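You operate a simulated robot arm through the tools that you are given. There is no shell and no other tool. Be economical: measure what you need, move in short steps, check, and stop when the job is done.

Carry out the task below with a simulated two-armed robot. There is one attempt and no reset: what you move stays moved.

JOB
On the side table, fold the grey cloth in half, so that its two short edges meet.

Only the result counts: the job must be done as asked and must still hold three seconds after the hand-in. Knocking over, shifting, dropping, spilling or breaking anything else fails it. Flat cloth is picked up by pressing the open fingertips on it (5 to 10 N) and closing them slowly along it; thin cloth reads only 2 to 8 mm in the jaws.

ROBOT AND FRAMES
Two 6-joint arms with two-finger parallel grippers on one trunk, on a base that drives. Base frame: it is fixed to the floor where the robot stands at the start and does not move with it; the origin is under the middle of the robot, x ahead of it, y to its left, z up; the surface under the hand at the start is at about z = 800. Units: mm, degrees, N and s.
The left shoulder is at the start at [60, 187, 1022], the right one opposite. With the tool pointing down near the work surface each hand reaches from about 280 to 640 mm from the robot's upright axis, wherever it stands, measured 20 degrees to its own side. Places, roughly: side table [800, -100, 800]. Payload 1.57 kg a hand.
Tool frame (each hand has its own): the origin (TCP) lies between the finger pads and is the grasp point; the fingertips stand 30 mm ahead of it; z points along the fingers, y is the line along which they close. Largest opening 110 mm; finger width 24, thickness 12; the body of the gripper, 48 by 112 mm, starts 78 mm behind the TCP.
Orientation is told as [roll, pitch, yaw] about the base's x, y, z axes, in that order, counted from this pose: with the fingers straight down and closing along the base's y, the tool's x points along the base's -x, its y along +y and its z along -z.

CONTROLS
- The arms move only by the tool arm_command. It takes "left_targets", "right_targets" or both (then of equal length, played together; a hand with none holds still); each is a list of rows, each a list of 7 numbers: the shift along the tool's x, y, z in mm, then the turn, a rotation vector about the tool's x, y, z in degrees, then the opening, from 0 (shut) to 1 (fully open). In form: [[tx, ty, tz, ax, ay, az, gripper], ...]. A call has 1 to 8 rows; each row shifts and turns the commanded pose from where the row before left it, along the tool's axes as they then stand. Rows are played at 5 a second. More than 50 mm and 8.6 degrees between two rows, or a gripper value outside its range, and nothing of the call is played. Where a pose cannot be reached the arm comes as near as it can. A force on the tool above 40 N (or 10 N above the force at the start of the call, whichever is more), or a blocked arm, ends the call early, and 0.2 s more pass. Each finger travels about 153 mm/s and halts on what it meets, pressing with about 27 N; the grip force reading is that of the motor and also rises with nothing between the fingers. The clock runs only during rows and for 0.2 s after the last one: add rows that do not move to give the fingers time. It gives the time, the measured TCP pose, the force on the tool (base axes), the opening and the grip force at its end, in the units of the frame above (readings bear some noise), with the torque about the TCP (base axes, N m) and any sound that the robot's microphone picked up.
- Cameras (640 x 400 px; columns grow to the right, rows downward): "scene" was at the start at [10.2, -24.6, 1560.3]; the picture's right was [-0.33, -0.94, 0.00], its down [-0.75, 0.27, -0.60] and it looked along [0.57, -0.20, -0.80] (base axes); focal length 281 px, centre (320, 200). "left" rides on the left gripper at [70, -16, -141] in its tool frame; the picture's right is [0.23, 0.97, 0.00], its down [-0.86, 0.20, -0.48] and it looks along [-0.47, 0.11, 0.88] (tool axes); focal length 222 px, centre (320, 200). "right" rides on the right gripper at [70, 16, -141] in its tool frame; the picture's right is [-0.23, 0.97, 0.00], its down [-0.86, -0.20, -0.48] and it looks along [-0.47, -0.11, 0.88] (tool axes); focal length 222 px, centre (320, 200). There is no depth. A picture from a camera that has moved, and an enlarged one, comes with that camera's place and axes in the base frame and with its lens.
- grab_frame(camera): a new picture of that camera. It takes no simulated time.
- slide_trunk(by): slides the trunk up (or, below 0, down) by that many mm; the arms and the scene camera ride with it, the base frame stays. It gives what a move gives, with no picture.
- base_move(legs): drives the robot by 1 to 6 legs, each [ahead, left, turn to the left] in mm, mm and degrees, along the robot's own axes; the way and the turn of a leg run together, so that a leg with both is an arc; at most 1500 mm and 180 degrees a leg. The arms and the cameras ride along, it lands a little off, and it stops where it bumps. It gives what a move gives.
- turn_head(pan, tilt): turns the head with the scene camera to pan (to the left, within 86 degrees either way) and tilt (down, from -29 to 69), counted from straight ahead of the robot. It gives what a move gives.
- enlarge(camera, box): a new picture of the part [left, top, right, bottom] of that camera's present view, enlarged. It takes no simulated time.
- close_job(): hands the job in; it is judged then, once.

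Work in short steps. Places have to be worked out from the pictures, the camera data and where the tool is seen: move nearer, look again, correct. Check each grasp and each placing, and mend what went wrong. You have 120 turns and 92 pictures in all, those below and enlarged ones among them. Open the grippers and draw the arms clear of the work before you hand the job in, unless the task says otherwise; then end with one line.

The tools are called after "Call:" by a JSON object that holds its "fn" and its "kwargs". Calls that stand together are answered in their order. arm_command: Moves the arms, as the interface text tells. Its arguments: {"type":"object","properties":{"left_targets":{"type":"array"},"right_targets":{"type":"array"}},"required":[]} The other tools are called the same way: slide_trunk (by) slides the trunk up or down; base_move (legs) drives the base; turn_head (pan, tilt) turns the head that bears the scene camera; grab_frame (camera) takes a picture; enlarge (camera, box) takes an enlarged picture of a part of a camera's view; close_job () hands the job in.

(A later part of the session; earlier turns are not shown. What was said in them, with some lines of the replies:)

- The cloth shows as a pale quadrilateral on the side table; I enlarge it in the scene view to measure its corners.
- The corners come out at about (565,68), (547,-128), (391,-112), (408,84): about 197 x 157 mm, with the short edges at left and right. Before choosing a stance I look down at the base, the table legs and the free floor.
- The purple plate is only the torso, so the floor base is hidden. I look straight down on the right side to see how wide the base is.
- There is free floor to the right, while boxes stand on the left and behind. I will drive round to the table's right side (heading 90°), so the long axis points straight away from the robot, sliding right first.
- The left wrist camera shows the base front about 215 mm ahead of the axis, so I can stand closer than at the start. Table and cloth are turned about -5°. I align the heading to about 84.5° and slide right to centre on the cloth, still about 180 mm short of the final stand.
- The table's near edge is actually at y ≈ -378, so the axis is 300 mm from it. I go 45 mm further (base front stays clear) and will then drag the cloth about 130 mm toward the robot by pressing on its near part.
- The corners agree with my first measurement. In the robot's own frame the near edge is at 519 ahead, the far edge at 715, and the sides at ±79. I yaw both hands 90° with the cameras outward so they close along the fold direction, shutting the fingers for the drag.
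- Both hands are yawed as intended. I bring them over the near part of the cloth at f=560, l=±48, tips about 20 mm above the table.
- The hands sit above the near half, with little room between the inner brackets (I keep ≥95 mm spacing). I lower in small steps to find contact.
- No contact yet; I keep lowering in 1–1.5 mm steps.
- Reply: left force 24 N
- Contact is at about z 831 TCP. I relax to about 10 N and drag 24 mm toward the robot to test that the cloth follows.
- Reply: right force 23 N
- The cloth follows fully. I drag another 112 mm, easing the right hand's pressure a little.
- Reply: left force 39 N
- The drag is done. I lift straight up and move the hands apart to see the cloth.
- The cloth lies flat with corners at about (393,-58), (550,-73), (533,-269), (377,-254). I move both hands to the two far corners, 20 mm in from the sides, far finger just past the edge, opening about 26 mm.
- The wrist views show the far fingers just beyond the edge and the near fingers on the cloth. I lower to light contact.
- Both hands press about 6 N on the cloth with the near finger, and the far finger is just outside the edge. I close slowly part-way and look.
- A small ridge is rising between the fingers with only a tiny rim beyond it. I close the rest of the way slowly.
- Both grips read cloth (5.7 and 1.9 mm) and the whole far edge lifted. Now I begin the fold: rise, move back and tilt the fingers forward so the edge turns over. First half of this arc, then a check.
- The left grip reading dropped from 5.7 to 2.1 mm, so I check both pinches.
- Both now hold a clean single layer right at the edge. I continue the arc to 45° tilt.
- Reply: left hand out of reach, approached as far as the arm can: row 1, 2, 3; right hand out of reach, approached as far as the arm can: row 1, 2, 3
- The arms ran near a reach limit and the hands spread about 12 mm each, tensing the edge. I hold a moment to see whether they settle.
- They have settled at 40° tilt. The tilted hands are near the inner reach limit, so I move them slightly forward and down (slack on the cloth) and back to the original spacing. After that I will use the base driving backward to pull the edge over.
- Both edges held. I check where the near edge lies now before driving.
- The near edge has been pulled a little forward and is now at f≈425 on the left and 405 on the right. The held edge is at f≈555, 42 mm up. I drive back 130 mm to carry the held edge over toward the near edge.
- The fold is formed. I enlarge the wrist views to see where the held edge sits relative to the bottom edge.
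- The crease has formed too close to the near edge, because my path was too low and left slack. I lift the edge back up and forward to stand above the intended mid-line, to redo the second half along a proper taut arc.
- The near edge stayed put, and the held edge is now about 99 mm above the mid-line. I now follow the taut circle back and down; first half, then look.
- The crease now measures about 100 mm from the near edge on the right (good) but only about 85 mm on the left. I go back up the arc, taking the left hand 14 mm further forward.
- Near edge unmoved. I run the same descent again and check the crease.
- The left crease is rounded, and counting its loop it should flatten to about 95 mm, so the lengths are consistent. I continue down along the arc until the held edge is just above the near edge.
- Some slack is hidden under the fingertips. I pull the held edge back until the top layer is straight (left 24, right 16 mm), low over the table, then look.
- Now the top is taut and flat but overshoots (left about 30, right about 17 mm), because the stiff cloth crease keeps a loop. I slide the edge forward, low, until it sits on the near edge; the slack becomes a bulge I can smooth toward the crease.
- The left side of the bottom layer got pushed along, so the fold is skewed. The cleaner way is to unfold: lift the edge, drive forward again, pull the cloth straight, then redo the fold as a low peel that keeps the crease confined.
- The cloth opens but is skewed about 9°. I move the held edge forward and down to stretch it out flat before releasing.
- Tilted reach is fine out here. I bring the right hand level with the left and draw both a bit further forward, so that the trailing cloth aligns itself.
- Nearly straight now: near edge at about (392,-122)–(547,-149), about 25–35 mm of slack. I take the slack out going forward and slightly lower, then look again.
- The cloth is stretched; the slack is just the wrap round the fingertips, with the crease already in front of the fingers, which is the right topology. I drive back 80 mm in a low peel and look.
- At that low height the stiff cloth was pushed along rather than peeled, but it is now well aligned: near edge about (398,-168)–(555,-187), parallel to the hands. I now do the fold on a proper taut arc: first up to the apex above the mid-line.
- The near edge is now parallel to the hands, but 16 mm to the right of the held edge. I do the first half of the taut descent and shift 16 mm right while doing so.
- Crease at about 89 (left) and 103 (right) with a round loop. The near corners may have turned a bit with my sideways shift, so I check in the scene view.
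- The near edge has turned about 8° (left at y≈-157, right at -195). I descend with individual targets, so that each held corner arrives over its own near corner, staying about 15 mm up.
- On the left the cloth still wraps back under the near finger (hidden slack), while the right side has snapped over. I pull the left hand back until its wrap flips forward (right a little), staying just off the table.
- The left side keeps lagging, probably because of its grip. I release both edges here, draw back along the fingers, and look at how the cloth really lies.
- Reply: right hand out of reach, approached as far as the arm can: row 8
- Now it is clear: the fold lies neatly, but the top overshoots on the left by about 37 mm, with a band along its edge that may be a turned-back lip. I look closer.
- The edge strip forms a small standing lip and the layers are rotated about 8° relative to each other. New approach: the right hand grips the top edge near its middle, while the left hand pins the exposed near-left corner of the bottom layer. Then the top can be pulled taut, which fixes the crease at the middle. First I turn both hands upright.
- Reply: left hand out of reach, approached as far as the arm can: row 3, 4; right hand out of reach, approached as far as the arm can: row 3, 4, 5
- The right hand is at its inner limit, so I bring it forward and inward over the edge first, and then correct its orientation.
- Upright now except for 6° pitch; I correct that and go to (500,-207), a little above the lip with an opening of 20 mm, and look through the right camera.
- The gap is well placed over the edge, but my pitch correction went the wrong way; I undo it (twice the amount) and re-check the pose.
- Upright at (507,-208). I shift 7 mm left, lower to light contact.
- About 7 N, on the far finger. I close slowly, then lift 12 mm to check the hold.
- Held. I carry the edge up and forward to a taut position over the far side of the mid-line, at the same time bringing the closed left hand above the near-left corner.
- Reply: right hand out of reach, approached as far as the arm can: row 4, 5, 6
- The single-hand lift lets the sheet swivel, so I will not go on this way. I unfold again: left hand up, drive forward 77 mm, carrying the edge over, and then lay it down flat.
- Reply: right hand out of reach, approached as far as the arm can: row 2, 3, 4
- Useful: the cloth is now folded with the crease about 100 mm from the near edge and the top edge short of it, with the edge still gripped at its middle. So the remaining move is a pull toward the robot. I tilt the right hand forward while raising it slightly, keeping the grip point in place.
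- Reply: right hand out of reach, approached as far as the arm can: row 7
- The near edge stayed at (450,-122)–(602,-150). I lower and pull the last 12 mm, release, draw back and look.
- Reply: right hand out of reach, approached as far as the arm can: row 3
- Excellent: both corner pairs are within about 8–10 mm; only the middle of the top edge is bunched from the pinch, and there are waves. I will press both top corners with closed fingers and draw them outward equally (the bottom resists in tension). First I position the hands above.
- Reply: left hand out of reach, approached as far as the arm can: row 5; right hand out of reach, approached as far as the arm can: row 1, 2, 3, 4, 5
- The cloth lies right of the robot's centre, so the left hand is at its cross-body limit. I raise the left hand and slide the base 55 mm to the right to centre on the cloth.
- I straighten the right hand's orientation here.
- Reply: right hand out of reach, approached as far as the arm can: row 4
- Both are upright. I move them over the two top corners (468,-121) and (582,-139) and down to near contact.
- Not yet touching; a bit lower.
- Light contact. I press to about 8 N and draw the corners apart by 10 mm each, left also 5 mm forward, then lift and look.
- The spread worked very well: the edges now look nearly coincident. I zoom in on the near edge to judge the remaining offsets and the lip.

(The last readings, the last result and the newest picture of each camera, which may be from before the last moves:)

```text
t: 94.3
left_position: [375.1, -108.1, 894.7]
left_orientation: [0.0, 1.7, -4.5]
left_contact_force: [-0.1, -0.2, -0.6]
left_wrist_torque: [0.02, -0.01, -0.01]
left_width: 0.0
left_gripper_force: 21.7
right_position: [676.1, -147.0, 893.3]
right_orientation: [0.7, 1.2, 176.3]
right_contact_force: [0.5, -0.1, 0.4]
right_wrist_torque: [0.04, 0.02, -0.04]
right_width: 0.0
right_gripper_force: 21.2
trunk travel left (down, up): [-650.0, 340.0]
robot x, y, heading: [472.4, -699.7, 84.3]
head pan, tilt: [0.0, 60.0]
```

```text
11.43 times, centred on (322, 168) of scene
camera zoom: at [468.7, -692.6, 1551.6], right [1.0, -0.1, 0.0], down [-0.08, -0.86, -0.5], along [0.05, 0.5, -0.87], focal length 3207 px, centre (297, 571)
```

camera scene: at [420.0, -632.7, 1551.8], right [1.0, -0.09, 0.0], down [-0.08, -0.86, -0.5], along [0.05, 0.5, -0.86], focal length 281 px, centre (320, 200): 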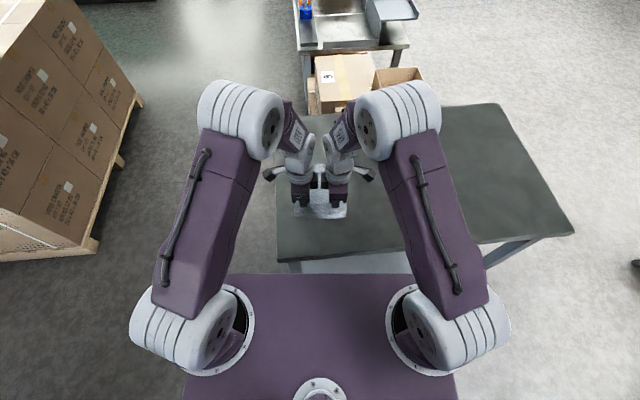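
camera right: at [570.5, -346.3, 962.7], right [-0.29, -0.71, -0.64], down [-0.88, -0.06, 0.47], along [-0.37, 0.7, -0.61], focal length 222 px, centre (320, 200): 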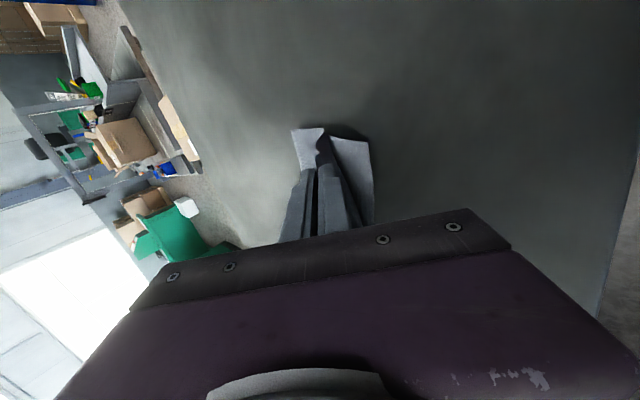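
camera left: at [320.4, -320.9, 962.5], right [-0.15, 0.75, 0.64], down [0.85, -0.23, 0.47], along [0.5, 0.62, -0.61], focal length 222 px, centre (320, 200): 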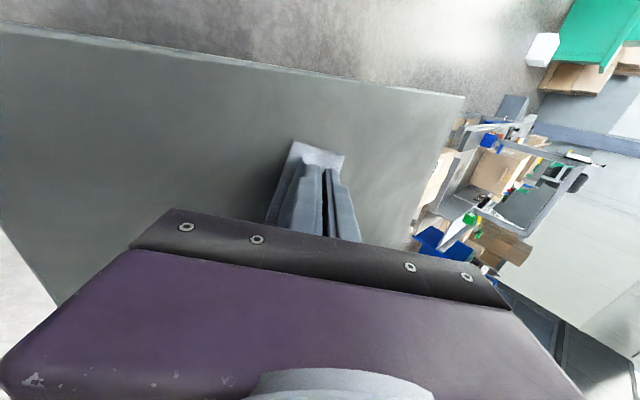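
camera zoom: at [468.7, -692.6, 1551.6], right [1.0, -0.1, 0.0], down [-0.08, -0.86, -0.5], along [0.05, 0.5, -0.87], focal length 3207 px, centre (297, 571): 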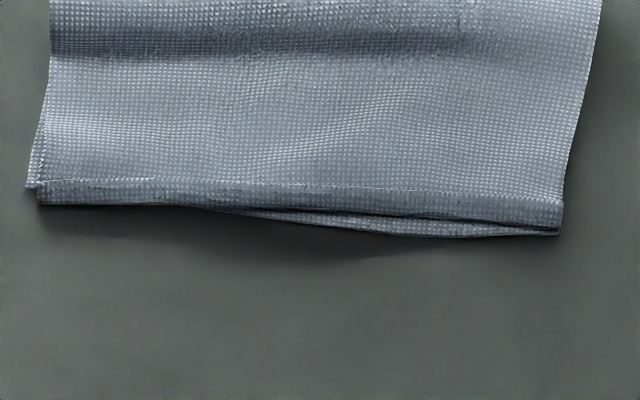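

The free edge of the top lies within roughly 5–10 mm of the bottom edge along the whole length, and both corner pairs coincide closely; further handling would risk more than it gains. I open the grippers and draw the arms up and away.

Call:
{"fn": "arm_command", "kwargs": {"left_targets": [[15, 0, -30, 0, 0, 0, 0.3], [15, 0, -30, 0, 0, 0, 0.6], [10, 0, -30, 0, 0, 0, 1], [0, 0, -20, 0, 0, 0, 1], [0, 0, 0, 0, 0, 0, 1]], "right_targets": [[15, 0, -30, 0, 0, 0, 0.3], [15, 0, -30, 0, 0, 0, 0.6], [10, 0, -30, 0, 0, 0, 1], [0, 0, -20, 0, 0, 0, 1], [0, 0, 0, 0, 0, 0, 1]]}}

Call:
{"fn": "grab_frame", "kwargs": {"camera": "scene"}}

```text
t: 95.5
left_position: [336.8, -105.0, 1003.4]
left_orientation: [0.2, 1.7, -4.5]
left_contact_force: [-0.8, 0.9, -0.1]
left_wrist_torque: [-0.01, 0.03, 0.01]
left_width: 110.1
left_gripper_force: 0.1
right_position: [714.7, -146.4, 1003.3]
right_orientation: [0.6, 1.4, 176.2]
right_contact_force: [-0.8, -0.1, -0.5]
right_wrist_torque: [-0.01, -0.01, 0.03]
right_width: 110.0
right_gripper_force: 0.1
trunk travel left (down, up): [-650.0, 340.0]
robot x, y, heading: [465.9, -699.2, 84.6]
head pan, tilt: [0.0, 60.0]
```

```text
10 pictures are left
camera scene: at [468.8, -692.1, 1551.6], right [1.0, -0.1, 0.0], down [-0.08, -0.86, -0.5], along [0.05, 0.5, -0.87], focal length 281 px, centre (320, 200)
```

scene: 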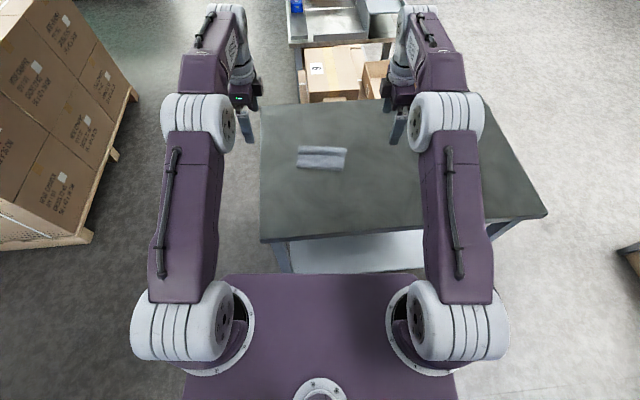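

The fold's crease side is still a puffed loop (depth about 80 mm instead of 98). I will press it flat gently straight down, which pushes the crease outward without pulling on the edges. I drive 45 mm forward for reach and bring the closed fingers above the loop.

Call:
{"fn": "base_move", "kwargs": {"legs": [[45, 0, 0]]}}

Call:
{"fn": "arm_command", "kwargs": {"left_targets": [[-29.3, 0.4, 28, 0, 0, 0, 0], [-29.3, 0.4, 28, 0, 0, 0, 0], [-29.3, 0.4, 28, 0, 0, 0, 0], [-29.3, 0.4, 28, 0, 0, 0, 0], [-29.3, 0.4, 28, 0, 0, 0, 0], [0, 0, 0, 0, 0, 0, 0]], "right_targets": [[-27.2, -0.8, 28, 0, 0, 0, 0], [-27.2, -0.8, 28, 0, 0, 0, 0], [-27.2, -0.8, 28, 0, 0, 0, 0], [-27.2, -0.8, 28, 0, 0, 0, 0], [-27.2, -0.8, 28, 0, 0, 0, 0], [0, 0, 0, 0, 0, 0, 0]]}}

Call:
{"fn": "enlarge", "kwargs": {"camera": "scene", "box": [264, 140, 376, 210]}}

```text
t: 96.4
left_position: [340.8, -63.4, 1005.6]
left_orientation: [0.2, 1.7, -4.5]
left_contact_force: [-0.5, -0.1, 0.0]
left_wrist_torque: [0.0, -0.02, 0.0]
left_width: 109.9
left_gripper_force: 0.1
right_position: [718.8, -103.5, 1005.2]
right_orientation: [0.6, 1.3, 176.2]
right_contact_force: [0.1, 0.8, -0.2]
right_wrist_torque: [0.02, 0.02, 0.01]
right_width: 110.1
right_gripper_force: 0.1
trunk travel left (down, up): [-650.0, 340.0]
robot x, y, heading: [472.1, -652.9, 84.7]
head pan, tilt: [0.0, 60.0]
```

```text
t: 97.8
left_position: [483.9, -73.8, 861.0]
left_orientation: [0.1, 1.8, -4.5]
left_contact_force: [0.5, 0.7, -0.5]
left_wrist_torque: [0.04, -0.01, 0.01]
left_width: 0.1
left_gripper_force: 21.6
left hand out of reach, approached as far as the arm can: row 5
right_position: [585.8, -91.6, 860.9]
right_orientation: [0.6, 1.2, 176.2]
right_contact_force: [0.2, 0.1, 0.6]
right_wrist_torque: [-0.01, -0.01, -0.01]
right_width: 0.1
right_gripper_force: 21.1
trunk travel left (down, up): [-650.0, 340.0]
robot x, y, heading: [474.0, -656.9, 84.5]
head pan, tilt: [0.0, 60.0]
```

```text
5.71 times, centred on (320, 175) of scene
camera zoom: at [472.9, -649.5, 1551.6], right [1.0, -0.1, 0.0], down [-0.08, -0.86, -0.5], along [0.05, 0.5, -0.87], focal length 1604 px, centre (320, 343)
```

zoom: 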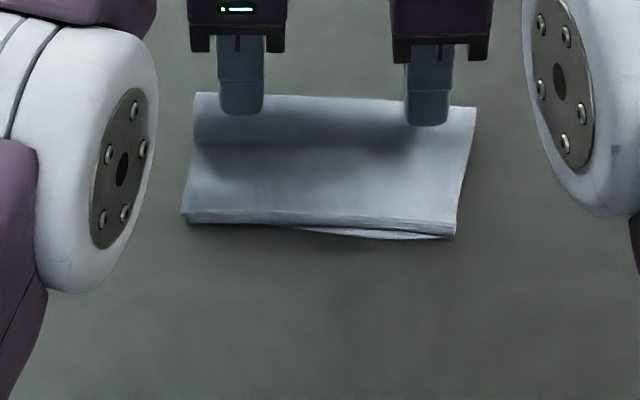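

The fingers are right above the loop. I press down slowly.

Call:
{"fn": "arm_command", "kwargs": {"left_targets": [[0, 0, 7, 0, 0, 0, 0], [0, 0, 6, 0, 0, 0, 0], [0, 0, 5, 0, 0, 0, 0], [0, 0, 4, 0, 0, 0, 0], [0, 0, 3, 0, 0, 0, 0], [0, 0, 2, 0, 0, 0, 0], [0, 0, 0, 0, 0, 0, 0]], "right_targets": [[0, -5, 7, 0, 0, 0, 0], [0, 0, 6, 0, 0, 0, 0], [0, 0, 5, 0, 0, 0, 0], [0, 0, 4, 0, 0, 0, 0], [0, 0, 3, 0, 0, 0, 0], [0, 0, 2, 0, 0, 0, 0], [0, 0, 0, 0, 0, 0, 0]]}}

Call:
{"fn": "enlarge", "kwargs": {"camera": "scene", "box": [264, 140, 376, 210]}}

```text
t: 99.4
left_position: [480.8, -75.5, 833.5]
left_orientation: [0.1, 1.8, -4.5]
left_contact_force: [0.7, -0.9, -0.2]
left_wrist_torque: [-0.01, 0.03, -0.03]
left_width: 0.0
left_gripper_force: 21.4
right_position: [587.4, -87.1, 834.1]
right_orientation: [0.7, 1.3, 176.2]
right_contact_force: [-0.3, 0.1, 0.0]
right_wrist_torque: [0.01, -0.02, 0.01]
right_width: 0.2
right_gripper_force: 21.3
trunk travel left (down, up): [-650.0, 340.0]
robot x, y, heading: [473.8, -658.3, 84.4]
head pan, tilt: [0.0, 60.0]
```

```text
5.71 times, centred on (320, 175) of scene
camera zoom: at [473.0, -648.3, 1551.6], right [1.0, -0.1, 0.0], down [-0.08, -0.86, -0.5], along [0.05, 0.5, -0.87], focal length 1604 px, centre (320, 343)
```

zoom: 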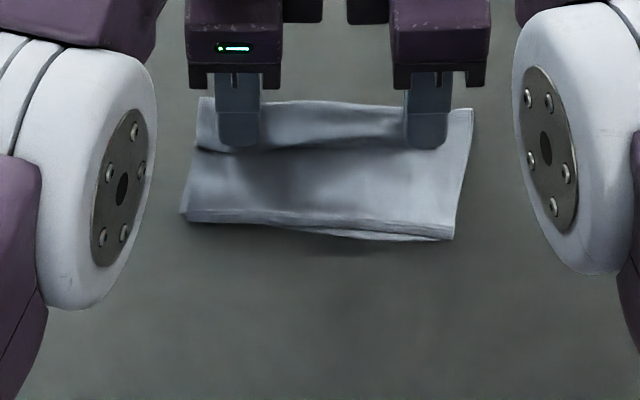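

Pressed without disturbing the near edge. The fingers sit just behind the loop; with practically no force I slide them 14 mm forward like a squeegee, to move the loop out into the crease.

Call:
{"fn": "arm_command", "kwargs": {"left_targets": [[0, 3.5, 0, 0, 0, 0, 0], [0, 3.5, 0, 0, 0, 0, 0], [0, 3.5, 0, 0, 0, 0, 0], [0, 3.5, 0, 0, 0, 0, 0], [0, 0, 0, 0, 0, 0, 0]], "right_targets": [[0, -3.5, 0, 0, 0, 0, 0], [0, -3.5, 0, 0, 0, 0, 0], [0, -3.5, 0, 0, 0, 0, 0], [0, -3.5, 0, 0, 0, 0, 0], [0, 0, 0, 0, 0, 0, 0]]}}

Call:
{"fn": "enlarge", "kwargs": {"camera": "scene", "box": [264, 140, 376, 210]}}

```text
t: 100.6
left_position: [479.1, -73.7, 835.7]
left_orientation: [0.1, 1.7, -4.5]
left_contact_force: [-0.1, -0.2, -0.2]
left_wrist_torque: [-0.03, 0.01, -0.01]
left_width: 0.0
left_gripper_force: 21.3
left hand out of reach, approached as far as the arm can: row 1, 2, 3, 4
right_position: [589.0, -84.4, 833.7]
right_orientation: [0.7, 1.3, 176.2]
right_contact_force: [0.4, 0.7, -0.4]
right_wrist_torque: [0.0, 0.01, -0.02]
right_width: 0.0
right_gripper_force: 21.5
right hand out of reach, approached as far as the arm can: row 2, 3, 4
trunk travel left (down, up): [-650.0, 340.0]
robot x, y, heading: [469.4, -656.6, 84.2]
head pan, tilt: [0.0, 60.0]
```

```text
5.71 times, centred on (320, 175) of scene
camera zoom: at [473.0, -648.3, 1551.6], right [1.0, -0.1, 0.0], down [-0.08, -0.86, -0.5], along [0.05, 0.5, -0.87], focal length 1604 px, centre (320, 343)
```

zoom: 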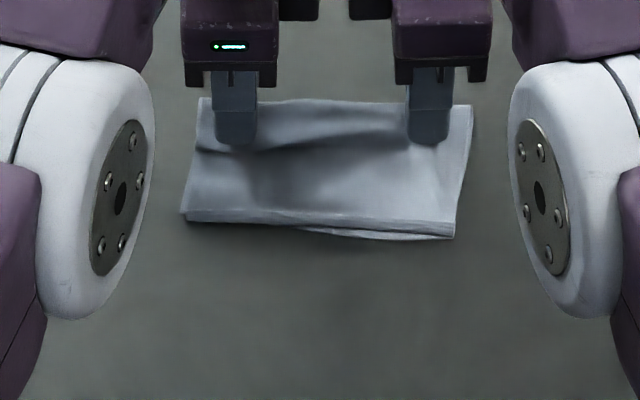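

The arms are at their reach limit; the base drives 14 mm forward instead, which carries the fingers along.

Call:
{"fn": "base_move", "kwargs": {"legs": [[14, 0, 0]]}}

Call:
{"fn": "enlarge", "kwargs": {"camera": "scene", "box": [264, 140, 376, 210]}}

```text
t: 101.3
left_position: [480.6, -60.0, 834.3]
left_orientation: [0.1, 1.8, -4.5]
left_contact_force: [-0.3, -0.1, 0.1]
left_wrist_torque: [-0.01, 0.02, -0.02]
left_width: 0.0
left_gripper_force: 21.7
right_position: [589.1, -71.4, 834.9]
right_orientation: [0.7, 1.3, 176.2]
right_contact_force: [-0.2, -0.8, 0.8]
right_wrist_torque: [0.02, 0.0, 0.03]
right_width: 0.0
right_gripper_force: 21.5
trunk travel left (down, up): [-650.0, 340.0]
robot x, y, heading: [472.6, -646.2, 84.5]
head pan, tilt: [0.0, 60.0]
```

```text
5.71 times, centred on (320, 175) of scene
camera zoom: at [474.1, -635.9, 1551.6], right [1.0, -0.1, 0.0], down [-0.08, -0.86, -0.5], along [0.05, 0.5, -0.87], focal length 1604 px, centre (320, 343)
```

zoom: 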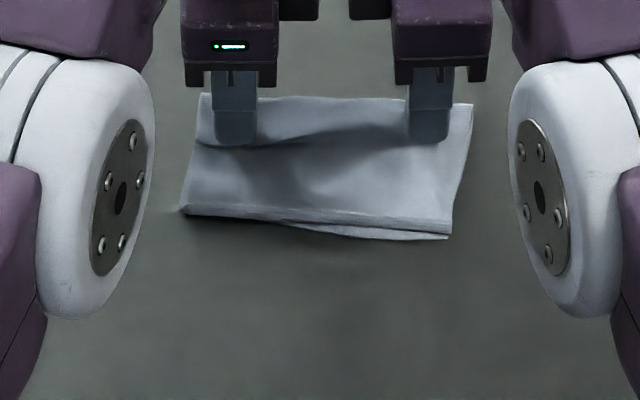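

The folded cloth simply slid along as a whole with its edges still together, so further smoothing brings nothing. I lift straight up, move out, open, and take a final look.

Call:
{"fn": "arm_command", "kwargs": {"left_targets": [[0, 0, -8, 0, 0, 0, 0], [0, 0, -40, 0, 0, 0, 0], [0, 0, -40, 0, 0, 0, 0], [30, 0, -30, 0, 0, 0, 0.3], [45, 0, 0, 0, 0, 0, 0.6], [45, 0, 0, 0, 0, 0, 1], [0, 0, 0, 0, 0, 0, 1]], "right_targets": [[0, 0, -8, 0, 0, 0, 0], [0, 0, -40, 0, 0, 0, 0], [0, 0, -40, 0, 0, 0, 0], [30, 0, -30, 0, 0, 0, 0.3], [45, 0, 0, 0, 0, 0, 0.6], [45, 0, 0, 0, 0, 0, 1], [0, 0, 0, 0, 0, 0, 1]]}}

Call:
{"fn": "enlarge", "kwargs": {"camera": "scene", "box": [284, 150, 356, 195]}}

```text
t: 102.9
left_position: [364.3, -51.6, 954.4]
left_orientation: [0.2, 1.7, -4.5]
left_contact_force: [0.3, 0.9, 0.1]
left_wrist_torque: [-0.02, 0.01, 0.01]
left_width: 109.9
left_gripper_force: 0.1
right_position: [706.4, -76.9, 957.8]
right_orientation: [0.8, 1.3, 176.1]
right_contact_force: [-1.1, -0.8, -0.2]
right_wrist_torque: [0.02, -0.03, 0.0]
right_width: 110.0
right_gripper_force: 0.0
trunk travel left (down, up): [-650.0, 340.0]
robot x, y, heading: [471.8, -643.5, 84.5]
head pan, tilt: [0.0, 60.0]
```

```text
8.89 times, centred on (320, 172) of scene
camera zoom: at [474.2, -634.6, 1551.6], right [1.0, -0.1, 0.0], down [-0.08, -0.86, -0.5], along [0.05, 0.5, -0.87], focal length 2494 px, centre (320, 444)
```

zoom: 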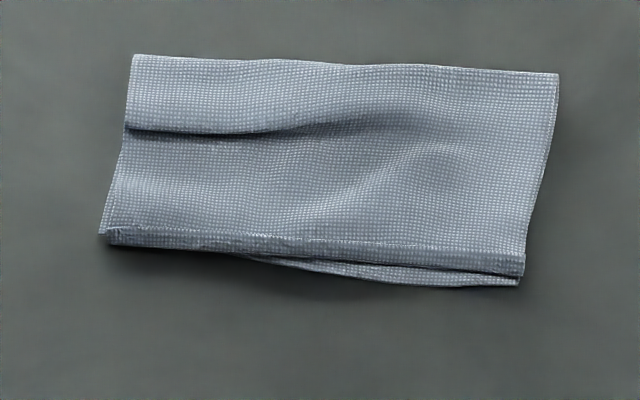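

The two short edges lie together, with corners within about 5–12 mm. The grippers are open and clear of the cloth, and nothing else was touched. I hand in.

Call:
{"fn": "close_job", "kwargs": {}}

```text
The job is handed in.
```

The grey cloth is folded in half with its two short edges meeting to within about 5–12 mm. The fold is not crisp: there is a small pleat in the top layer and a narrow turned-up lip along its edge. The cloth also ended up a little away from where it started on the side table.
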